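You operate a simulated robot arm through the tools that you are given. There is no shell and no other tool.

You run a simulated two-armed robot. Do the job below in one go: nothing can be reset, and whatever is moved stays where it is left.

JOB
Press the green tip onto the black temple.
Fine: temple into the nest of the press, yellow lever down, tip in the guide, its mouth to the temple, before you press with the blue lever, then yellow lever up; the blue tip stays.

The check looks at the end state, three seconds after you hand in, the way a careful person would. Anything else that was tipped, shoved, dropped, spilled or broken makes it a failure.

ROBOT AND FRAMES
Two 7-joint arms with two-finger parallel grippers on one trunk that stands fixed in place. Base frame: the origin is at the foot of the trunk, x ahead of it, y to its left, z up; the work surface is at about z = 76. Units: cm, degrees, N and s.
The left shoulder is at [11, 16.9, 152.7], the right one opposite. With the tool pointing down near the work surface each hand reaches from about 10 to 66 cm from the base axis, measured 20 degrees to its own side. Payload 1.57 kg a hand.
The TCP of each hand is the grasp point between the finger pads, 3 cm short of the fingertips. In the tool frame z runs along the fingers and y along their closing line. Largest opening 8 cm; finger width 1.7, thickness 1.2; the body of the gripper, 4 by 8.2 cm, starts 8 cm behind the TCP.
Orientation is that of the tool frame in the base frame, as a unit quaternion [x, y, z, w]. With the fingers straight down and closing along the base's y, the tool's x points along the base's -x, its y along +y and its z along -z.

CONTROLS
- The arms move only by the tool play_rows. It takes "left_increments", "right_increments" or both (then of equal length, played together; a hand with none holds still); each is a list of rows, each a list of 3 entries, a list of its own where there are three numbers: the shift along the base's x, y, z in units of 500 mm (1.0 is 500 mm), then the turn, a rotation vector about the base's x, y, z in units of 120 degrees (1.0 is 120 degrees), then the gripper command, from -1 (shut) to 1 (fully open), values between in proportion. In form: [[[x, y, z], [wx, wy, wz], grip], ...]. A call has 1 to 20 rows; each row is the pose to reach, as a shift and turn from the pose commanded when the call began. A call with a number of a shift or a turn outside -1 to 1 is refused whole. A row lasts 0.2 s, in which the tool goes at most 5 cm and 8.6 degrees; a call with a longer step from one row to the next is refused whole, and so is a gripper value outside its range. A pose out of reach is approached as far as the arm can. The call stops where the force on the tool passes 80 N (or 10 N more than at its start, if that is more) or the arm is blocked; 0.2 s more then pass. The fingers move at their own pace (about 7.2 cm/s each) and stop on an object; they squeeze with about 20 N. The grip force told is the motor's: it shows also when the fingers shut on nothing. Time passes only in rows, and 0.2 s behind the last, so rows that repeat a pose let the fingers close. The reply holds the time, the measured pose of the TCP, the force on the tool along the base axes, the opening and the grip force, in the units named above and with some noise, with the torque about the TCP (base axes, N m) and any sound that the robot's microphone picked up.
- Cameras (640 x 400 px; columns grow to the right, rows downward): "scene" is now at [13.48, -2.85, 170.31]; the picture's right is [-0.46, -0.89, 0.00], its down [-0.72, 0.37, -0.58] and it looks along [0.52, -0.27, -0.81] (base axes); focal length 350 px, centre (320, 200). "left" rides on the left gripper at [7.2, 0.7, -12.2] in its tool frame; the picture's right is [-0.09, 1.00, 0.00], its down [-0.84, -0.08, -0.54] and it looks along [-0.54, -0.05, 0.84] (tool axes); focal length 238 px, centre (320, 200). "right" rides on the right gripper at [7.2, -0.7, -12.2] in its tool frame; the picture's right is [0.09, 1.00, 0.00], its down [-0.84, 0.08, -0.54] and it looks along [-0.54, 0.05, 0.84] (tool axes); focal length 238 px, centre (320, 200). There is no depth. A picture from a camera that has moved, and an enlarged one, comes with that camera's place and axes in the base frame and with its lens. The place of the scene camera against the robot may be out by one fixed shift of up to 1.2 cm in any direction.
- snapshot(camera): a new picture of that camera. It takes no simulated time.
- move_column(by): slides the trunk up (or, below 0, down) by that many cm; the arms and the scene camera ride with it, the base frame stays. It gives what a move gives, with no picture.
- pan_tilt(pan, tilt): turns the head with the scene camera to pan (to the left, within 86 degrees either way) and tilt (down, from -29 to 69), counted from straight ahead of the robot. It gives what a move gives.
- close_up(camera, box): a new picture of the part [left, top, right, bottom] of that camera's present view, enlarged. It takes no simulated time.
- hand_in(): hands the job in; it is judged then, once.

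Places have to be worked out from the pictures, the camera data and where the tool is seen. Open the grippers and draw the arms clear of the work before you hand the job in, unless the task says otherwise.

The tools are called by a JSON object that holds its "name" and its "arguments". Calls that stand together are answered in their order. play_rows: Moves the arms, as the interface text tells. Its arguments: {"type":"object","properties":{"left_increments":{"type":"array"},"right_increments":{"type":"array"}},"required":[]} The other tools are called the same way: move_column (by) slides the trunk up or down; pan_tilt (pan, tilt) turns the head that bears the scene camera; snapshot (camera) takes a picture; close_up (camera, box) takes an enlarged picture of a part of a camera's view; hand_in () hands the job in.

At the start:

```text
clock: 0.0
left_tool_pos: [58.9, -6.96, 106.23]
left_tool_rot: [-0.001, 1.0, 0.0, 0.0]
left_contact_force: [0.2, -0.8, 0.9]
left_torque: [0.0, 0.0, -0.01]
left_width: 8.0
left_gripper_force: 0.0
right_tool_pos: [45.73, -54.41, 105.84]
right_tool_rot: [0.0, 1.0, -0.001, 0.0]
right_contact_force: [0.5, 1.5, 0.1]
right_torque: [0.01, -0.02, -0.02]
right_width: 7.98
right_gripper_force: 0.0
trunk travel left (down, up): [-84.1, 4.9]
head pan, tilt: [-27.4, 54.2]
```

scene: 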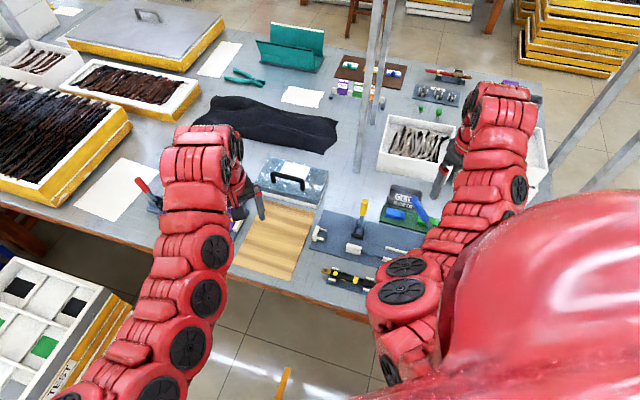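
right: 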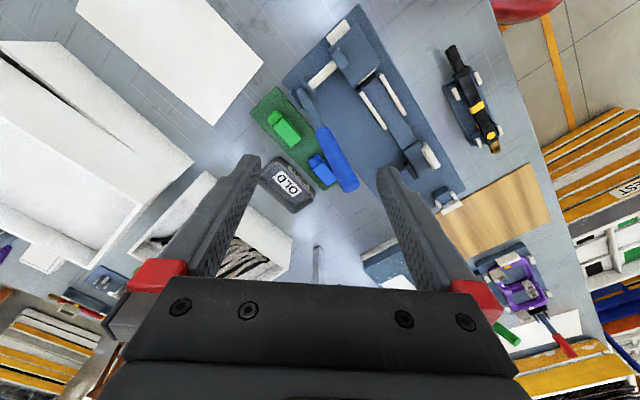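
left: 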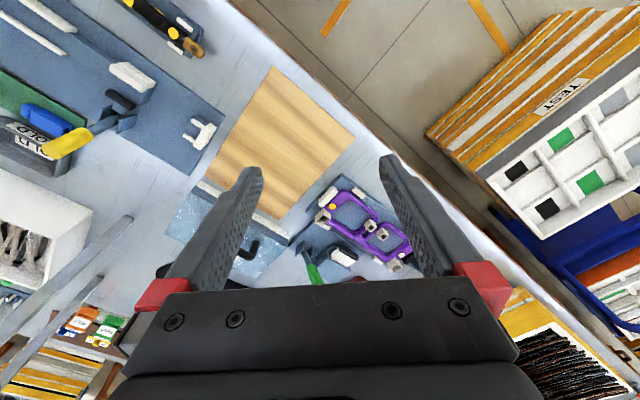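

I begin by looking closer at the press and the tips; nothing has moved yet.

{"name": "close_up", "arguments": {"camera": "scene", "box": [290, 170, 450, 310]}}

{"name": "close_up", "arguments": {"camera": "right", "box": [240, 0, 560, 200]}}

{"name": "close_up", "arguments": {"camera": "left", "box": [0, 0, 260, 200]}}

```text
2.86 times, centred on (370, 240) of scene
camera zoom: at [13.48, -2.85, 170.31], right [-0.46, -0.89, 0.0], down [-0.72, 0.37, -0.58], along [0.52, -0.27, -0.81], focal length 1001 px, centre (177, 86)
```

zoom: 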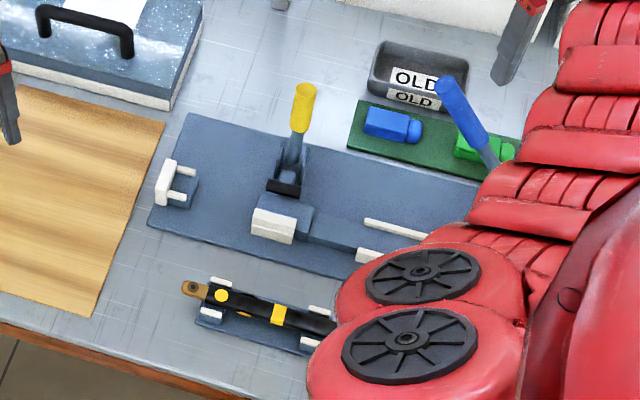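

```text
2.00 times, centred on (400, 100) of right
camera zoom: at [38.68, -55.07, 118.12], right [-0.09, 1.0, 0.0], down [0.84, 0.08, 0.54], along [0.54, 0.05, -0.84], focal length 477 px, centre (160, 400)
```

zoom: 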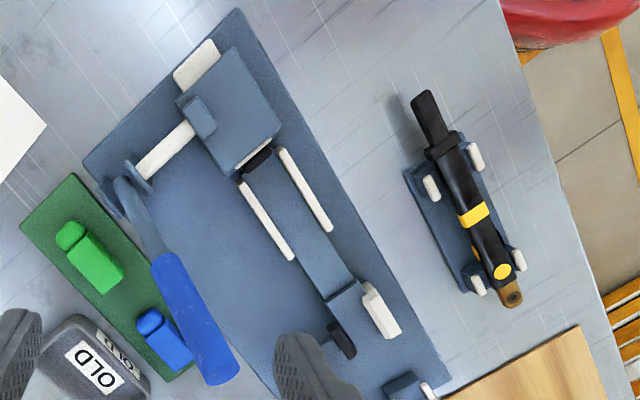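

```text
2.00 times, centred on (130, 100) of left
camera zoom: at [51.76, -6.3, 118.32], right [0.09, 1.0, 0.0], down [0.84, -0.08, 0.54], along [0.54, -0.05, -0.84], focal length 477 px, centre (700, 400)
```

zoom: 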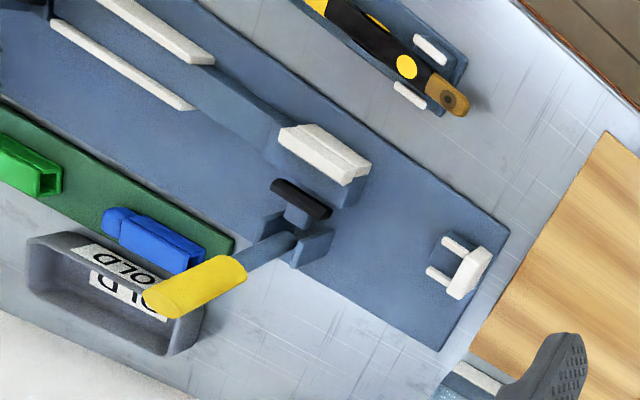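

The plate of the press runs diagonally from about (34,-50) to (61,-25); the temple lies on a small rest nearer to the robot, the tips on a green board beyond. I zoom in on each part for details.

{"name": "close_up", "arguments": {"camera": "right", "box": [280, 0, 400, 75]}}

{"name": "close_up", "arguments": {"camera": "right", "box": [340, 60, 480, 210]}}

{"name": "close_up", "arguments": {"camera": "right", "box": [420, 30, 520, 170]}}

{"name": "close_up", "arguments": {"camera": "right", "box": [240, 70, 370, 220]}}

{"name": "close_up", "arguments": {"camera": "left", "box": [80, 50, 240, 160]}}

```text
5.33 times, centred on (340, 38) of right
camera zoom: at [38.68, -55.07, 118.12], right [-0.09, 1.0, 0.0], down [0.84, 0.08, 0.54], along [0.54, 0.05, -0.84], focal length 1271 px, centre (213, 1067)
```

zoom: 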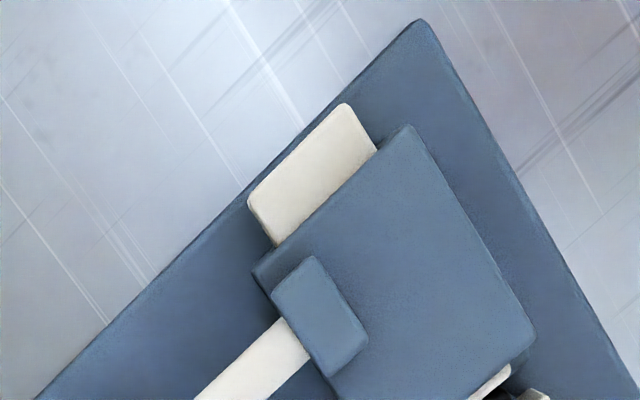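

```text
2.67 times, centred on (410, 135) of right
camera zoom: at [38.68, -55.07, 118.12], right [-0.09, 1.0, 0.0], down [0.84, 0.08, 0.54], along [0.54, 0.05, -0.84], focal length 636 px, centre (80, 373)
```

zoom: 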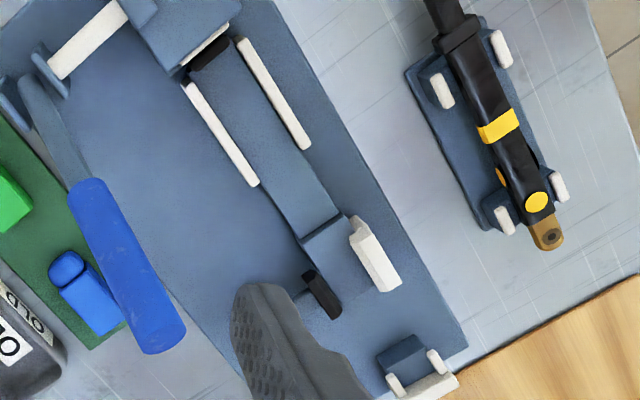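

```text
2.86 times, centred on (470, 100) of right
camera zoom: at [38.68, -55.07, 118.12], right [-0.09, 1.0, 0.0], down [0.84, 0.08, 0.54], along [0.54, 0.05, -0.84], focal length 681 px, centre (-109, 486)
```

zoom: 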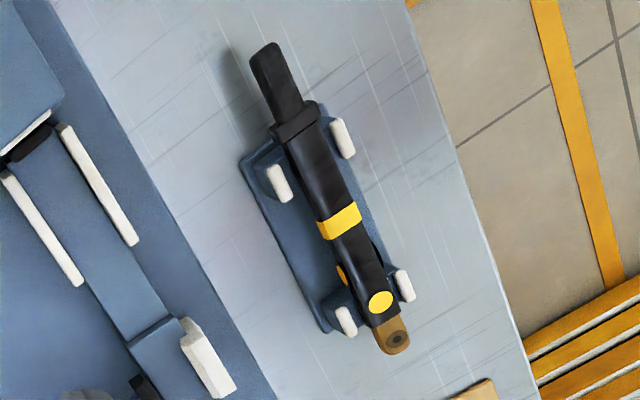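

```text
2.67 times, centred on (305, 145) of right
camera zoom: at [38.68, -55.07, 118.12], right [-0.09, 1.0, 0.0], down [0.84, 0.08, 0.54], along [0.54, 0.05, -0.84], focal length 636 px, centre (360, 347)
```

zoom: 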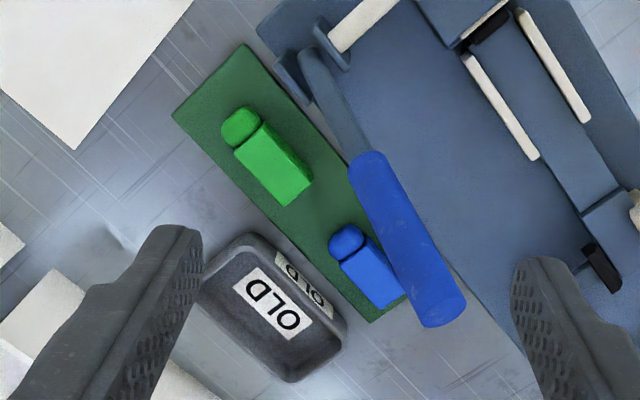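

```text
3.64 times, centred on (160, 105) of left
camera zoom: at [51.76, -6.3, 118.32], right [0.09, 1.0, 0.0], down [0.84, -0.08, 0.54], along [0.54, -0.05, -0.84], focal length 867 px, centre (902, 546)
```

zoom: 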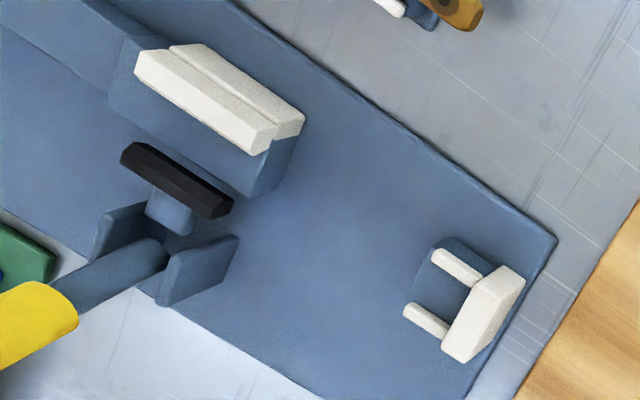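

The slide with the black ram pad is at the near-right end, then come the white guide rails, then the nest block with white jaw and black clamp pad, then the fork stop. I zoom on the yellow clamp and the rest of the scene for detail.

{"name": "close_up", "arguments": {"camera": "scene", "box": [325, 190, 405, 260]}}

{"name": "close_up", "arguments": {"camera": "left", "box": [40, 80, 160, 160]}}

{"name": "close_up", "arguments": {"camera": "scene", "box": [330, 255, 400, 300]}}

{"name": "close_up", "arguments": {"camera": "left", "box": [0, 50, 60, 110]}}

```text
5.71 times, centred on (365, 225) of scene
camera zoom: at [13.48, -2.85, 170.31], right [-0.46, -0.89, 0.0], down [-0.72, 0.37, -0.58], along [0.52, -0.27, -0.81], focal length 2002 px, centre (63, 57)
```

zoom: 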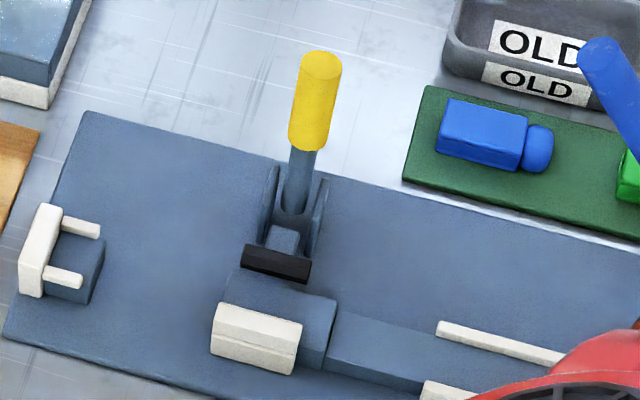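

```text
5.00 times, centred on (100, 120) of left
camera zoom: at [51.76, -6.3, 118.32], right [0.09, 1.0, 0.0], down [0.84, -0.08, 0.54], along [0.54, -0.05, -0.84], focal length 1192 px, centre (1420, 600)
```

zoom: 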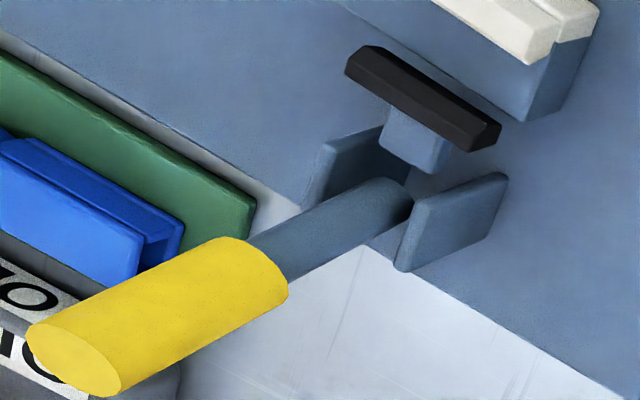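

```text
8.89 times, centred on (365, 278) of scene
camera zoom: at [13.48, -2.85, 170.31], right [-0.46, -0.89, 0.0], down [-0.72, 0.37, -0.58], along [0.52, -0.27, -0.81], focal length 3114 px, centre (-80, -489)
```

zoom: 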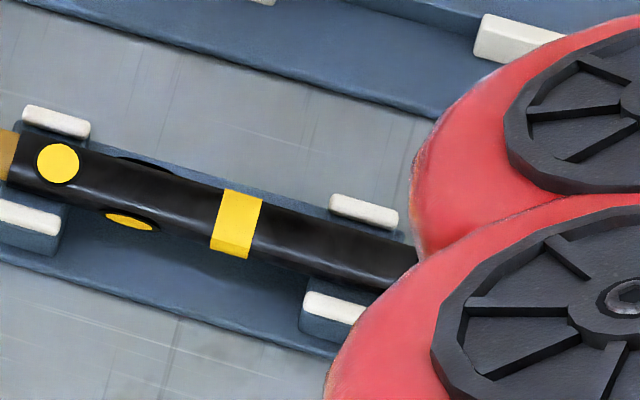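

```text
6.67 times, centred on (30, 80) of left
camera zoom: at [51.76, -6.3, 118.32], right [0.09, 1.0, 0.0], down [0.84, -0.08, 0.54], along [0.54, -0.05, -0.84], focal length 1589 px, centre (2253, 1000)
```

zoom: 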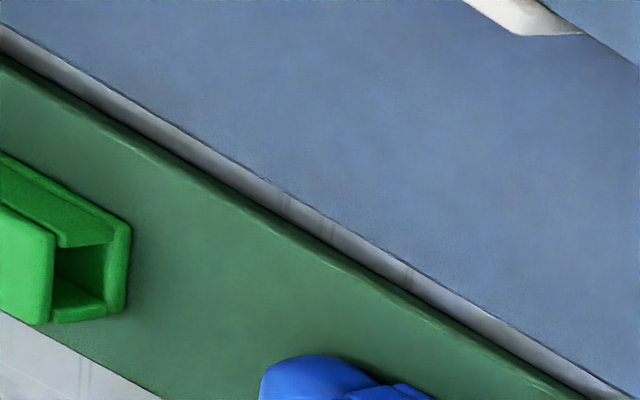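

The clamp lever stands upright between two cheeks with its pad beside the nest; the temple already points tang-first toward the guide. I yaw the right hand by 45 degrees so its camera looks along the press axis.

{"name": "play_rows", "arguments": {"right_increments": [[[-0.01, 0.01, 0.01], [0, 0, 0.0536], 1], [[-0.02, 0.02, 0.02], [0, 0, 0.107], 1], [[-0.03, 0.03, 0.02], [0, 0, 0.161], 1], [[-0.04, 0.04, 0.02], [0, 0, 0.214], 1], [[-0.05, 0.05, 0.02], [0, 0, 0.268], 1], [[-0.06, 0.06, 0.02], [0, 0, 0.321], 1], [[-0.07, 0.07, 0.02], [0, 0, 0.375], 1], [[-0.07, 0.07, 0.02], [0, 0, 0.375], 1]]}}

{"name": "snapshot", "arguments": {"camera": "right"}}

{"name": "snapshot", "arguments": {"camera": "scene"}}

```text
clock: 1.8
left_tool_pos: [58.98, -7.08, 106.22]
left_tool_rot: [0.0, 1.0, 0.0, 0.0]
left_contact_force: [0.0, -0.8, 0.0]
left_torque: [0.05, -0.01, 0.0]
left_width: 8.0
left_gripper_force: 0.0
right_tool_pos: [42.67, -50.68, 103.21]
right_tool_rot: [-0.36, 0.933, -0.002, 0.002]
right_contact_force: [-0.6, 0.3, 0.6]
right_torque: [-0.01, 0.03, 0.01]
right_width: 7.98
right_gripper_force: 0.1
right hand out of reach, approached as far as the arm can: row 1, 2, 3, 4, 5, 6, 7, 8
trunk travel left (down, up): [-84.1, 4.9]
head pan, tilt: [-27.4, 54.2]
```

```text
taken
camera right: at [37.68, -55.96, 115.54], right [-0.74, 0.68, 0.0], down [0.57, 0.62, 0.54], along [0.37, 0.4, -0.84], focal length 238 px, centre (320, 200)
```

right: 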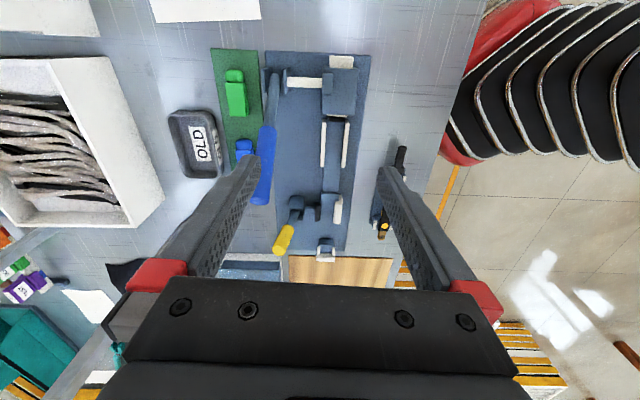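

```text
taken
camera scene: at [13.56, -2.89, 170.3], right [-0.46, -0.89, 0.0], down [-0.72, 0.37, -0.58], along [0.52, -0.27, -0.81], focal length 350 px, centre (320, 200)
```

scene: 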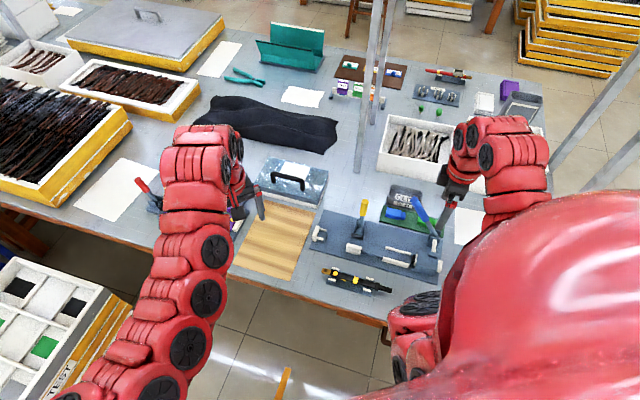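

The view now looks straight down the press axis. I zoom in on the press, tips and temple from this side.

{"name": "close_up", "arguments": {"camera": "right", "box": [255, 170, 375, 275]}}

{"name": "close_up", "arguments": {"camera": "right", "box": [200, 40, 380, 160]}}

{"name": "close_up", "arguments": {"camera": "right", "box": [205, 55, 275, 125]}}

{"name": "close_up", "arguments": {"camera": "right", "box": [350, 130, 430, 250]}}

{"name": "close_up", "arguments": {"camera": "scene", "box": [300, 180, 460, 300]}}

```text
3.81 times, centred on (315, 222) of right
camera zoom: at [37.68, -55.96, 115.54], right [-0.74, 0.68, 0.0], down [0.57, 0.62, 0.54], along [0.37, 0.4, -0.84], focal length 908 px, centre (339, 114)
```

zoom: 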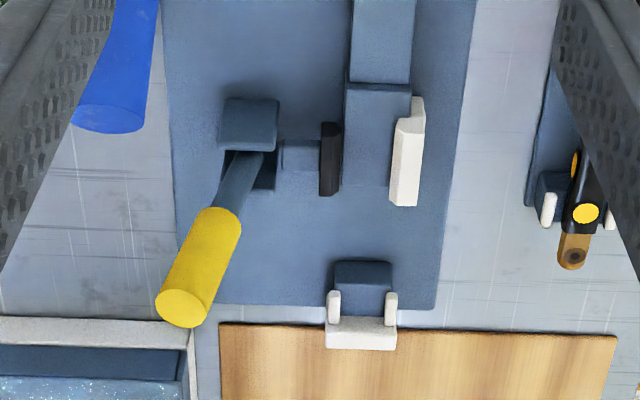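

```text
3.33 times, centred on (290, 100) of right
camera zoom: at [37.68, -55.96, 115.54], right [-0.74, 0.68, 0.0], down [0.57, 0.62, 0.54], along [0.37, 0.4, -0.84], focal length 794 px, centre (420, 533)
```

zoom: 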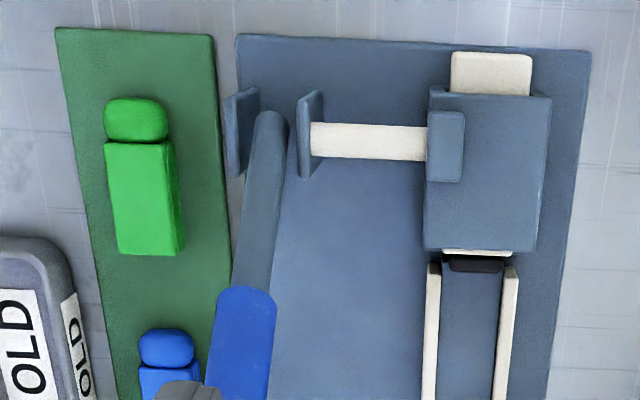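

```text
5.71 times, centred on (240, 90) of right
camera zoom: at [37.68, -55.96, 115.54], right [-0.74, 0.68, 0.0], down [0.57, 0.62, 0.54], along [0.37, 0.4, -0.84], focal length 1362 px, centre (777, 829)
```

zoom: 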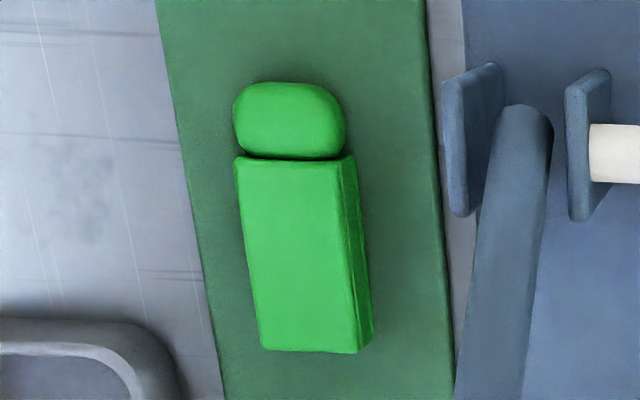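

```text
3.33 times, centred on (390, 190) of right
camera zoom: at [37.68, -55.96, 115.54], right [-0.74, 0.68, 0.0], down [0.57, 0.62, 0.54], along [0.37, 0.4, -0.84], focal length 794 px, centre (87, 233)
```

zoom: 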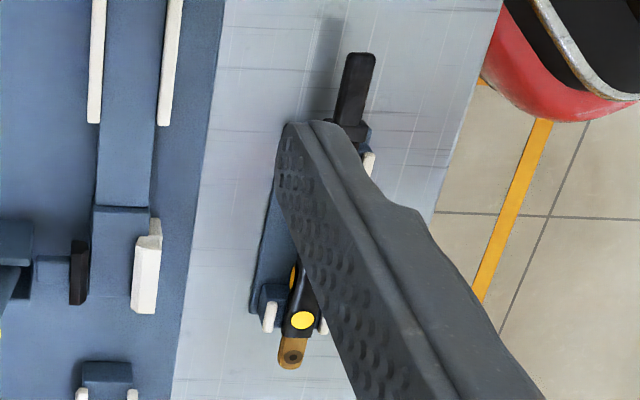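

```text
3.33 times, centred on (380, 240) of scene
camera zoom: at [13.56, -2.89, 170.3], right [-0.46, -0.89, 0.0], down [-0.72, 0.37, -0.58], along [0.52, -0.27, -0.81], focal length 1168 px, centre (120, 67)
```

zoom: 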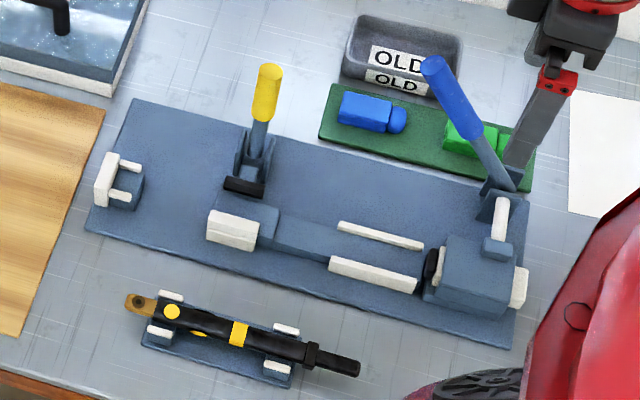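

The temple axis and the press axis both run at about 45.5 degrees, so the temple only has to be shifted. I carry the right hand over the temple's middle at about (46,-28), still high.

{"name": "play_rows", "arguments": {"right_increments": [[[0.01, 0.058, -0.03], [0, 0, 0], 1], [[0.02, 0.116, -0.06], [0, 0, 0], 1], [[0.03, 0.175, -0.09], [0, 0, 0], 1], [[0.04, 0.233, -0.119], [0, 0, 0], 1], [[0.05, 0.291, -0.148], [0, 0, 0], 1], [[0.06, 0.35, -0.178], [0, 0, 0], 1], [[0.071, 0.408, -0.207], [0, 0, 0], 1], [[0.081, 0.466, -0.237], [0, 0, 0], 1], [[0.081, 0.466, -0.237], [0, 0, 0], 1]]}}

{"name": "snapshot", "arguments": {"camera": "right"}}

{"name": "snapshot", "arguments": {"camera": "left"}}

{"name": "snapshot", "arguments": {"camera": "scene"}}

```text
clock: 3.8
left_tool_pos: [58.91, -6.96, 106.15]
left_tool_rot: [0.0, 1.0, 0.0, 0.0]
left_contact_force: [0.3, 0.1, 0.7]
left_torque: [0.03, 0.01, 0.02]
left_width: 8.02
left_gripper_force: 0.0
right_tool_pos: [46.71, -27.53, 91.48]
right_tool_rot: [-0.359, 0.934, -0.002, 0.003]
right_contact_force: [-0.1, 0.2, 0.3]
right_torque: [-0.01, -0.03, -0.04]
right_width: 8.0
right_gripper_force: 0.1
trunk travel left (down, up): [-84.1, 4.9]
head pan, tilt: [-27.4, 54.2]
```

```text
taken
camera right: at [41.77, -32.78, 103.75], right [-0.74, 0.68, -0.01], down [0.57, 0.62, 0.55], along [0.37, 0.4, -0.84], focal length 238 px, centre (320, 200)
```

right: 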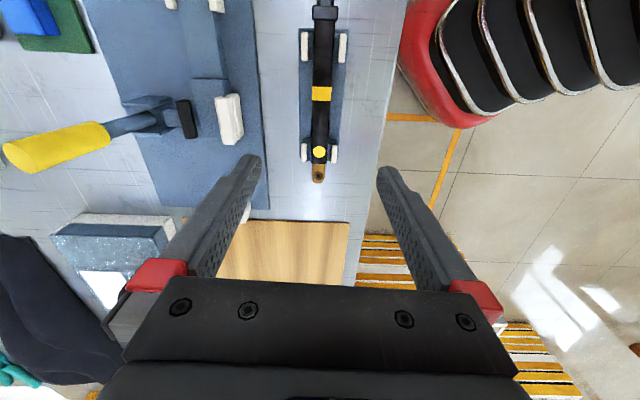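

```text
taken
camera left: at [51.73, -6.34, 118.33], right [0.09, 1.0, 0.0], down [0.84, -0.08, 0.54], along [0.54, -0.05, -0.84], focal length 238 px, centre (320, 200)
```

left: 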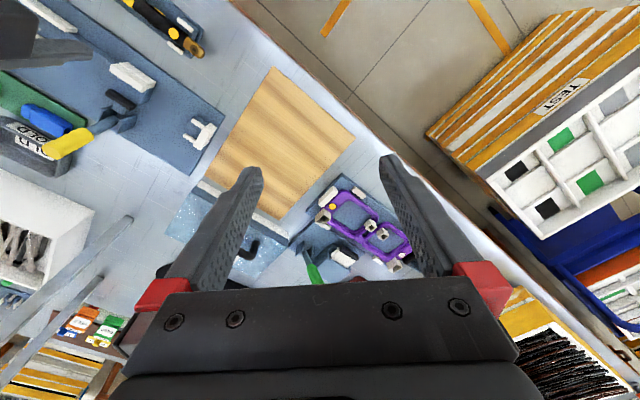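

```text
taken
camera scene: at [13.45, -2.9, 170.31], right [-0.46, -0.89, 0.0], down [-0.72, 0.37, -0.58], along [0.52, -0.27, -0.81], focal length 350 px, centre (320, 200)
```

scene: 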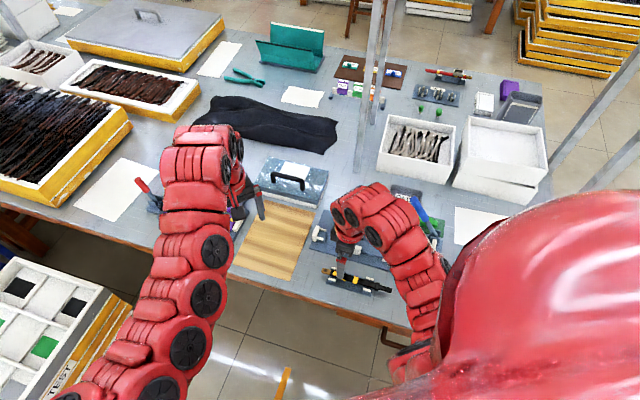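

Commanded pose equals the reached one, good. I zoom on the temple and the nest from here for exact lines.

{"name": "close_up", "arguments": {"camera": "right", "box": [260, 0, 380, 75]}}

{"name": "close_up", "arguments": {"camera": "right", "box": [260, 70, 400, 200]}}

{"name": "close_up", "arguments": {"camera": "right", "box": [90, 60, 270, 200]}}

```text
5.33 times, centred on (320, 38) of right
camera zoom: at [41.77, -32.78, 103.75], right [-0.74, 0.68, -0.01], down [0.57, 0.62, 0.55], along [0.37, 0.4, -0.84], focal length 1271 px, centre (320, 1067)
```

zoom: 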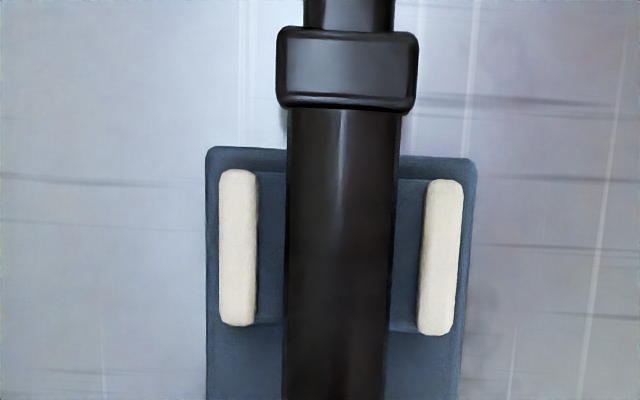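

```text
3.08 times, centred on (330, 135) of right
camera zoom: at [41.77, -32.78, 103.75], right [-0.74, 0.68, -0.01], down [0.57, 0.62, 0.55], along [0.37, 0.4, -0.84], focal length 733 px, centre (289, 400)
```

zoom: 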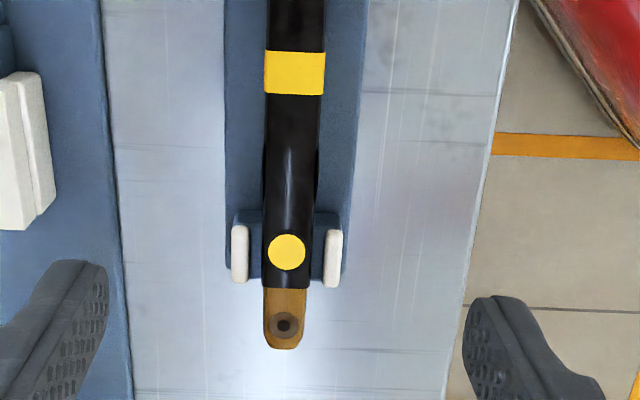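

```text
2.86 times, centred on (180, 130) of right
camera zoom: at [41.77, -32.78, 103.75], right [-0.74, 0.68, -0.01], down [0.57, 0.62, 0.55], along [0.37, 0.4, -0.84], focal length 681 px, centre (720, 400)
```

zoom: 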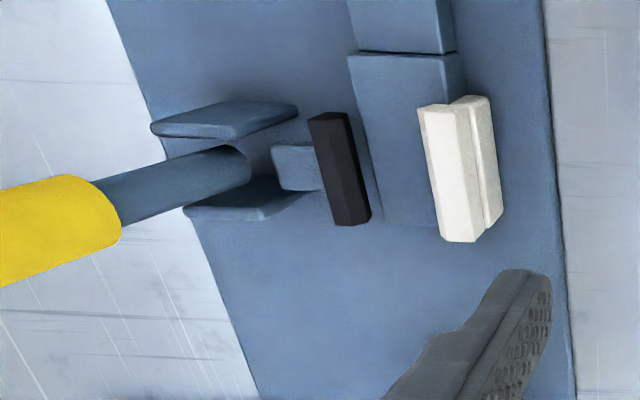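

Temple heading is about 45 degrees, its tab end near (51.2,-23.0). I look closer at the oval bulge on its sides, since that affects where the fingers can hold it.

{"name": "close_up", "arguments": {"camera": "right", "box": [295, 80, 345, 190]}}

{"name": "close_up", "arguments": {"camera": "scene", "box": [315, 255, 395, 300]}}

{"name": "close_up", "arguments": {"camera": "left", "box": [110, 0, 220, 70]}}

```text
3.64 times, centred on (320, 135) of right
camera zoom: at [41.77, -32.78, 103.75], right [-0.74, 0.68, -0.01], down [0.57, 0.62, 0.55], along [0.37, 0.4, -0.84], focal length 867 px, centre (320, 436)
```

zoom: 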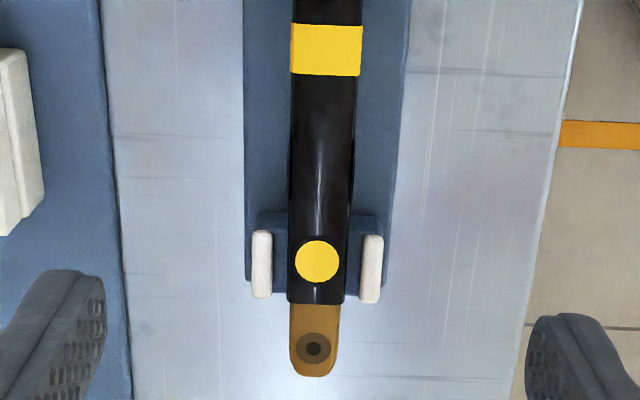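

```text
8.00 times, centred on (355, 278) of scene
camera zoom: at [13.45, -2.9, 170.31], right [-0.46, -0.89, 0.0], down [-0.72, 0.37, -0.58], along [0.52, -0.27, -0.81], focal length 2802 px, centre (40, -420)
```

zoom: 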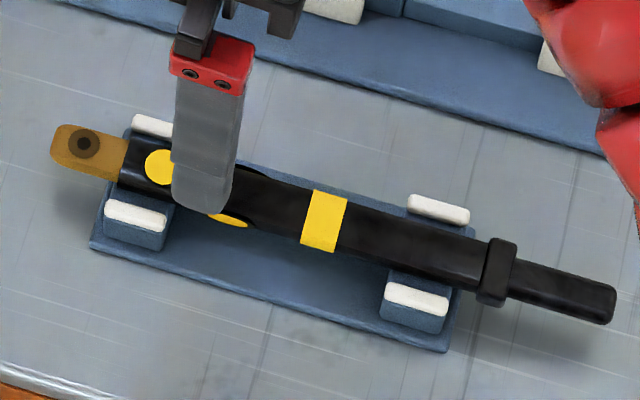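

```text
5.71 times, centred on (165, 35) of left
camera zoom: at [51.73, -6.34, 118.33], right [0.09, 1.0, 0.0], down [0.84, -0.08, 0.54], along [0.54, -0.05, -0.84], focal length 1362 px, centre (1206, 1143)
```

zoom: 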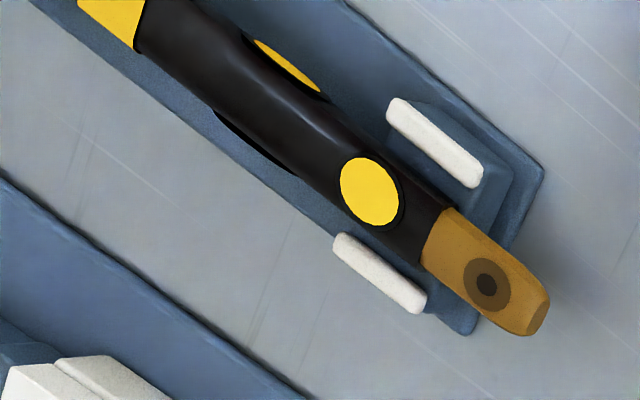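

Side discs on the temple are flat raised pads about 7 cm from the tab end. Before grasping I turn the left hand into a side-view camera toward the nest, high and clear of everything.

{"name": "play_rows", "arguments": {"left_increments": [[[-0.003, -0.002, -0.01], [-0.0163, -0.0163, -0.0609], 1], [[-0.006, -0.004, -0.02], [-0.0327, -0.0327, -0.1218], 1], [[-0.009, -0.005, -0.03], [-0.049, -0.049, -0.1828], 1], [[-0.012, -0.007, -0.04], [-0.0653, -0.0653, -0.2437], 1], [[-0.015, -0.008, -0.05], [-0.0817, -0.0817, -0.3046], 1], [[-0.018, -0.01, -0.06], [-0.098, -0.098, -0.3655], 1], [[-0.021, -0.011, -0.07], [-0.1143, -0.1143, -0.4264], 1], [[-0.024, -0.013, -0.08], [-0.1307, -0.1307, -0.4873], 1], [[-0.027, -0.015, -0.09], [-0.147, -0.147, -0.5483], 1], [[-0.03, -0.017, -0.1], [-0.1633, -0.1633, -0.6092], 1], [[-0.034, -0.019, -0.11], [-0.1797, -0.1797, -0.6701], 1], [[-0.038, -0.02, -0.12], [-0.196, -0.196, -0.731], 1], [[-0.038, -0.02, -0.12], [-0.196, -0.196, -0.731], 1]]}}

{"name": "snapshot", "arguments": {"camera": "left"}}

{"name": "snapshot", "arguments": {"camera": "scene"}}

```text
clock: 6.6
left_tool_pos: [56.89, -8.12, 100.11]
left_tool_rot: [0.684, 0.682, -0.183, 0.183]
left_contact_force: [0.2, -0.1, 0.9]
left_torque: [0.01, 0.0, 0.03]
left_width: 8.0
left_gripper_force: 0.1
right_tool_pos: [46.78, -27.41, 91.6]
right_tool_rot: [-0.359, 0.933, -0.002, 0.002]
right_contact_force: [0.5, -0.5, 0.1]
right_torque: [-0.02, 0.0, -0.02]
right_width: 7.97
right_gripper_force: 0.0
trunk travel left (down, up): [-84.1, 4.9]
head pan, tilt: [-27.4, 54.2]
```

```text
taken
camera left: at [57.71, 4.24, 107.06], right [1.0, -0.08, 0.05], down [-0.08, -0.45, 0.89], along [-0.05, -0.89, -0.46], focal length 238 px, centre (320, 200)
```

left: 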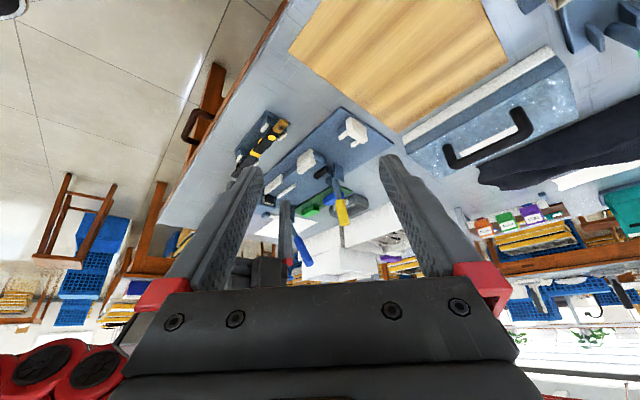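

```text
taken
camera scene: at [13.46, -2.87, 170.31], right [-0.46, -0.89, 0.0], down [-0.72, 0.37, -0.58], along [0.52, -0.27, -0.81], focal length 350 px, centre (320, 200)
```

scene: 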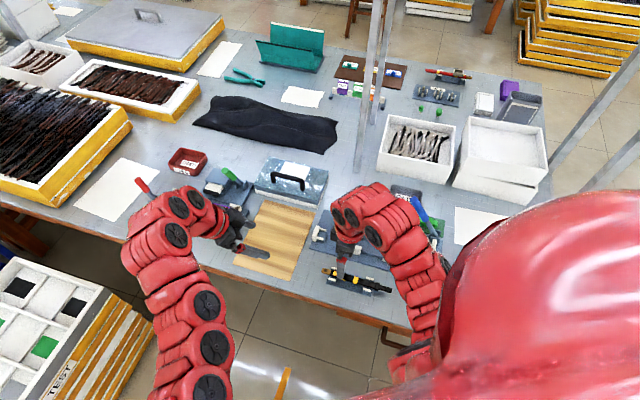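

The left camera now sees the press from the side (upside down). I zoom in there.

{"name": "close_up", "arguments": {"camera": "left", "box": [225, 90, 405, 230]}}

{"name": "close_up", "arguments": {"camera": "left", "box": [285, 105, 385, 225]}}

{"name": "close_up", "arguments": {"camera": "left", "box": [225, 100, 305, 190]}}

```text
2.86 times, centred on (315, 160) of left
camera zoom: at [57.71, 4.24, 107.06], right [1.0, -0.08, 0.05], down [-0.08, -0.45, 0.89], along [-0.05, -0.89, -0.46], focal length 681 px, centre (334, 314)
```

zoom: 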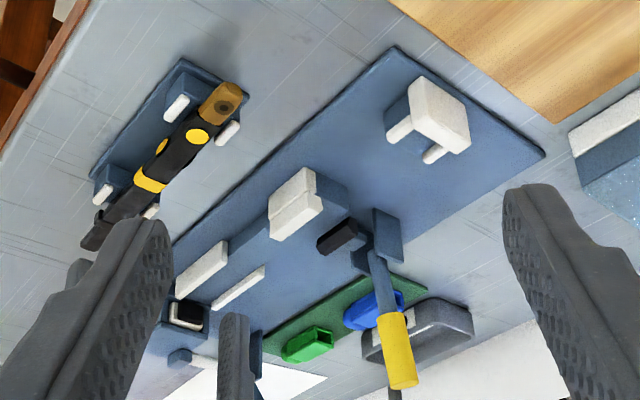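

```text
3.33 times, centred on (335, 165) of left
camera zoom: at [57.71, 4.24, 107.06], right [1.0, -0.08, 0.05], down [-0.08, -0.45, 0.89], along [-0.05, -0.89, -0.46], focal length 794 px, centre (270, 317)
```

zoom: 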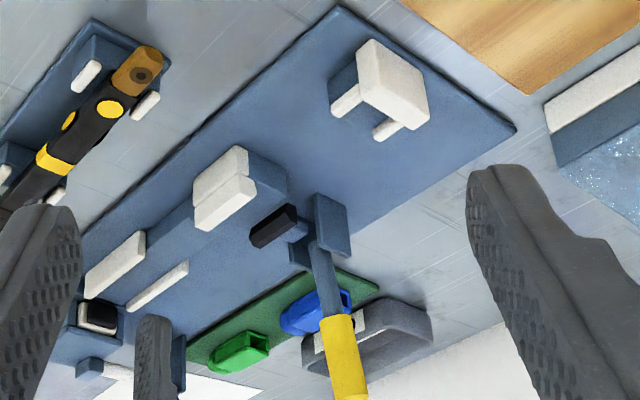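

```text
4.44 times, centred on (265, 145) of left
camera zoom: at [57.71, 4.24, 107.06], right [1.0, -0.08, 0.05], down [-0.08, -0.45, 0.89], along [-0.05, -0.89, -0.46], focal length 1059 px, centre (564, 444)
```

zoom: 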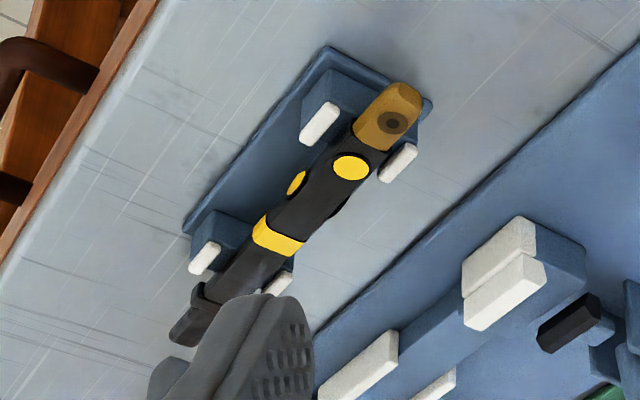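

The tab's top is at z≈79.0; the jaw seems to be made of two pieces (perhaps a V). I bring the right hand above the gap between nest and fork, with half-open fingers, to look at the nest from close by.

{"name": "play_rows", "arguments": {"right_increments": [[[0.05, -0.025, 0.0], [0, 0, 0.006], 0], [[0.1, -0.05, 0.0], [0, 0, 0.012], 0], [[0.15, -0.078, -0.03], [0, 0, 0.018], 0], [[0.206, -0.104, -0.05], [0, 0, 0.024], 0], [[0.206, -0.104, -0.068], [0, 0, 0.024], 0], [[0.206, -0.104, -0.068], [0, 0, 0.024], 0]]}}

{"name": "snapshot", "arguments": {"camera": "right"}}

{"name": "snapshot", "arguments": {"camera": "left"}}

```text
clock: 8.0
left_tool_pos: [57.0, -7.97, 100.19]
left_tool_rot: [0.682, 0.684, -0.183, 0.182]
left_contact_force: [0.3, 0.5, -0.4]
left_torque: [-0.01, 0.03, -0.01]
left_width: 7.98
left_gripper_force: 0.0
right_tool_pos: [56.88, -32.52, 88.13]
right_tool_rot: [-0.383, 0.924, -0.001, 0.002]
right_contact_force: [0.0, 0.0, 0.1]
right_torque: [-0.02, 0.03, 0.0]
right_width: 3.98
right_gripper_force: 0.1
trunk travel left (down, up): [-84.1, 4.9]
head pan, tilt: [-27.4, 54.2]
```

```text
taken
camera right: at [52.28, -38.07, 100.38], right [-0.77, 0.64, -0.01], down [0.53, 0.65, 0.54], along [0.35, 0.42, -0.84], focal length 238 px, centre (320, 200)
```

right: 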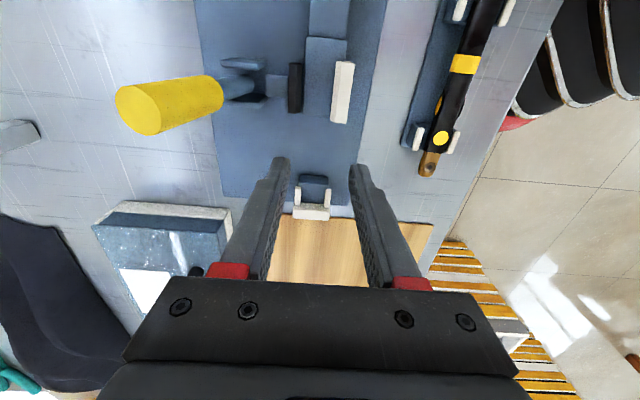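

```text
taken
camera left: at [57.72, 4.28, 107.06], right [1.0, -0.08, 0.05], down [-0.08, -0.45, 0.89], along [-0.05, -0.89, -0.46], focal length 238 px, centre (320, 200)
```

left: 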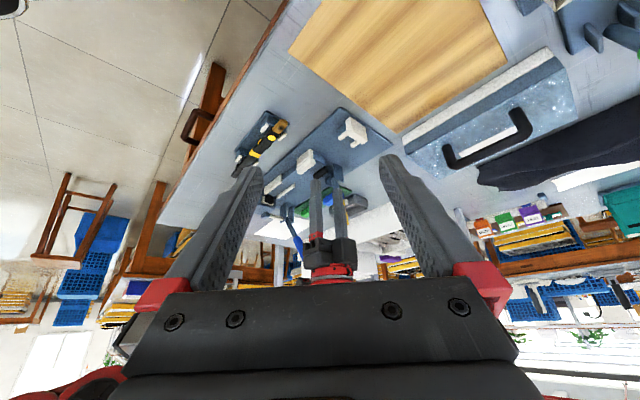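

The right camera is now right above the nest. I zoom in on the jaw, the pad, the clamp and the fork.

{"name": "close_up", "arguments": {"camera": "right", "box": [260, 0, 380, 140]}}

{"name": "close_up", "arguments": {"camera": "right", "box": [100, 30, 320, 150]}}

{"name": "close_up", "arguments": {"camera": "right", "box": [265, 140, 375, 240]}}

{"name": "close_up", "arguments": {"camera": "left", "box": [270, 100, 390, 230]}}

```text
2.86 times, centred on (320, 70) of right
camera zoom: at [52.28, -38.07, 100.38], right [-0.77, 0.64, -0.01], down [0.53, 0.65, 0.54], along [0.35, 0.42, -0.84], focal length 681 px, centre (320, 571)
```

zoom: 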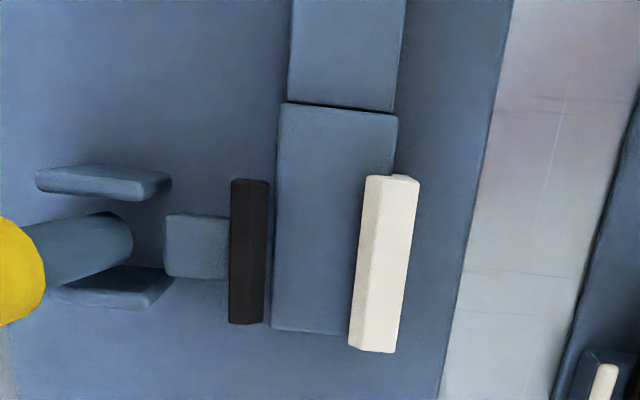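

```text
2.91 times, centred on (210, 90) of right
camera zoom: at [52.28, -38.07, 100.38], right [-0.77, 0.64, -0.01], down [0.53, 0.65, 0.54], along [0.35, 0.42, -0.84], focal length 693 px, centre (640, 520)
```

zoom: 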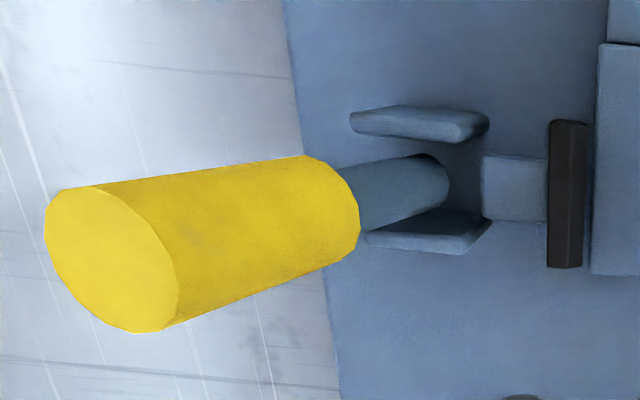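

```text
4.00 times, centred on (320, 190) of right
camera zoom: at [52.28, -38.07, 100.38], right [-0.77, 0.64, -0.01], down [0.53, 0.65, 0.54], along [0.35, 0.42, -0.84], focal length 953 px, centre (320, 240)
```

zoom: 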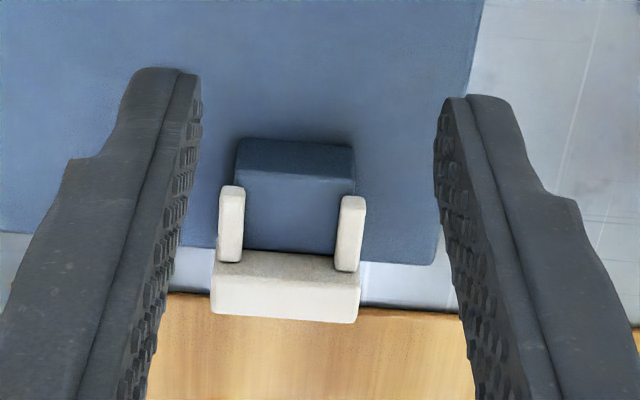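

```text
3.08 times, centred on (330, 165) of left
camera zoom: at [57.72, 4.28, 107.06], right [1.0, -0.08, 0.05], down [-0.08, -0.45, 0.89], along [-0.05, -0.89, -0.46], focal length 733 px, centre (289, 308)
```

zoom: 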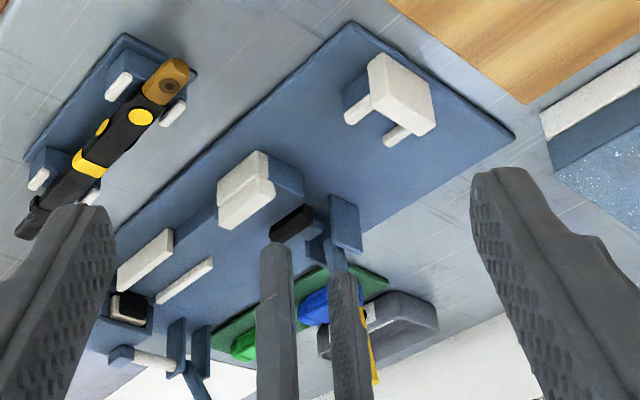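

I look even closer at the jaw from both cameras to learn its profile.

{"name": "close_up", "arguments": {"camera": "right", "box": [318, 55, 362, 130]}}

{"name": "close_up", "arguments": {"camera": "left", "box": [285, 140, 335, 185]}}

{"name": "close_up", "arguments": {"camera": "left", "box": [300, 150, 360, 230]}}

```text
5.33 times, centred on (340, 92) of right
camera zoom: at [52.28, -38.07, 100.38], right [-0.77, 0.64, -0.01], down [0.53, 0.65, 0.54], along [0.35, 0.42, -0.84], focal length 1271 px, centre (213, 773)
```

zoom: 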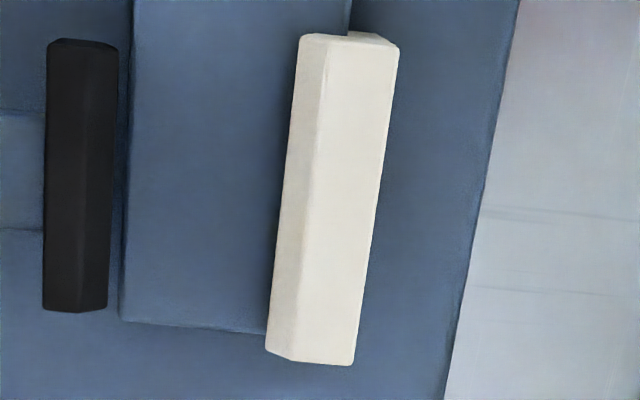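

```text
8.89 times, centred on (310, 162) of left
camera zoom: at [57.72, 4.28, 107.06], right [1.0, -0.08, 0.05], down [-0.08, -0.45, 0.89], along [-0.05, -0.89, -0.46], focal length 2119 px, centre (409, 533)
```

zoom: 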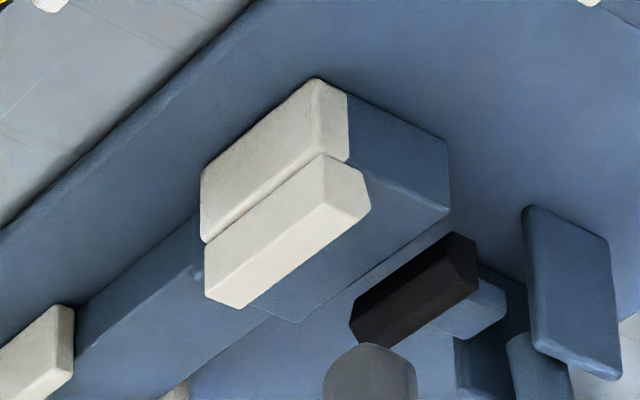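

```text
5.00 times, centred on (330, 190) of left
camera zoom: at [57.72, 4.28, 107.06], right [1.0, -0.08, 0.05], down [-0.08, -0.45, 0.89], along [-0.05, -0.89, -0.46], focal length 1192 px, centre (270, 250)
```

zoom: 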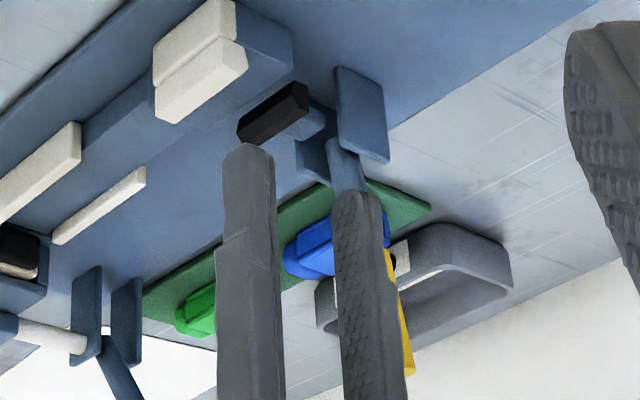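

Nest block top is z≈78.5, jaw top 80.0 with a bevelled lead-in, jaw face at V=(x−y)/√2≈62.5, fork centre V≈63.4, stop at S≈23.6; the temple lies at V≈52.4, tab end S≈19.95. I go back above the temple's side discs (S≈13.3 → (46.46,-27.65)) and come down to z=85 to check alignment.

{"name": "play_rows", "arguments": {"right_increments": [[[-0.05, 0.024, 0.03], [0, 0, 0], 0.125], [[-0.104, 0.05, 0.03], [0, 0, 0], 0.125], [[-0.156, 0.074, 0.03], [0, 0, 0], 0.125], [[-0.2084, 0.0974, 0.03], [0, 0, 0], 0.125], [[-0.2084, 0.0974, -0.03], [0, 0, 0], 0.125], [[-0.2084, 0.0974, -0.0626], [0, 0, 0], 0.125], [[-0.2084, 0.0974, -0.0626], [0, 0, 0], 0.125]]}}

{"name": "snapshot", "arguments": {"camera": "right"}}

{"name": "close_up", "arguments": {"camera": "scene", "box": [310, 240, 400, 305]}}

{"name": "close_up", "arguments": {"camera": "left", "box": [220, 90, 320, 190]}}

```text
clock: 9.6
left_tool_pos: [57.0, -8.06, 100.03]
left_tool_rot: [0.682, 0.683, -0.183, 0.184]
left_contact_force: [0.2, -0.8, 0.3]
left_torque: [0.02, 0.01, 0.01]
left_width: 8.0
left_gripper_force: 0.2
right_tool_pos: [46.6, -27.65, 85.03]
right_tool_rot: [-0.382, 0.924, -0.001, 0.003]
right_contact_force: [-0.1, 0.1, 0.0]
right_torque: [0.0, -0.01, 0.01]
right_width: 4.48
right_gripper_force: 0.1
trunk travel left (down, up): [-84.1, 4.9]
head pan, tilt: [-27.4, 54.2]
```

```text
taken
camera right: at [41.89, -33.23, 97.21], right [-0.77, 0.64, -0.01], down [0.53, 0.65, 0.55], along [0.35, 0.42, -0.84], focal length 238 px, centre (320, 200)
```

right: 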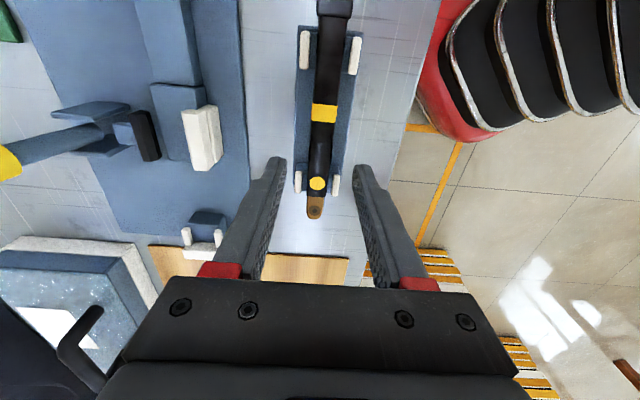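

```text
6.15 times, centred on (355, 272) of scene
camera zoom: at [13.43, -2.84, 170.32], right [-0.46, -0.89, 0.0], down [-0.72, 0.37, -0.58], along [0.52, -0.27, -0.81], focal length 2156 px, centre (105, -246)
```

zoom: 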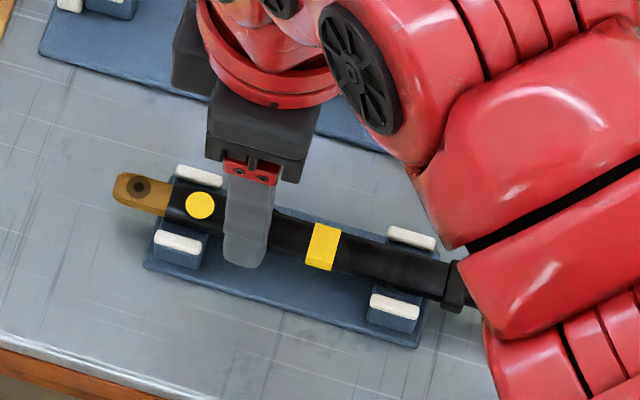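

```text
4.00 times, centred on (270, 140) of left
camera zoom: at [57.69, 4.27, 107.08], right [1.0, -0.08, 0.05], down [-0.08, -0.45, 0.89], along [-0.05, -0.89, -0.46], focal length 953 px, centre (520, 440)
```

zoom: 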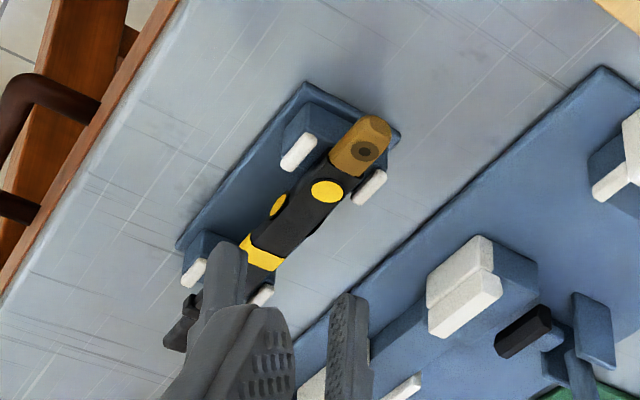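

Lateral alignment looks right. I check the grasp point with a zoom before descending.

{"name": "close_up", "arguments": {"camera": "right", "box": [270, 90, 370, 225]}}

```text
2.96 times, centred on (320, 158) of right
camera zoom: at [41.89, -33.23, 97.21], right [-0.77, 0.64, -0.01], down [0.53, 0.65, 0.55], along [0.35, 0.42, -0.84], focal length 706 px, centre (320, 326)
```

zoom: 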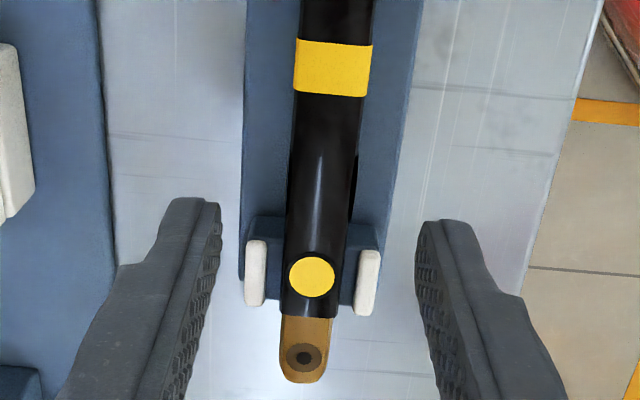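

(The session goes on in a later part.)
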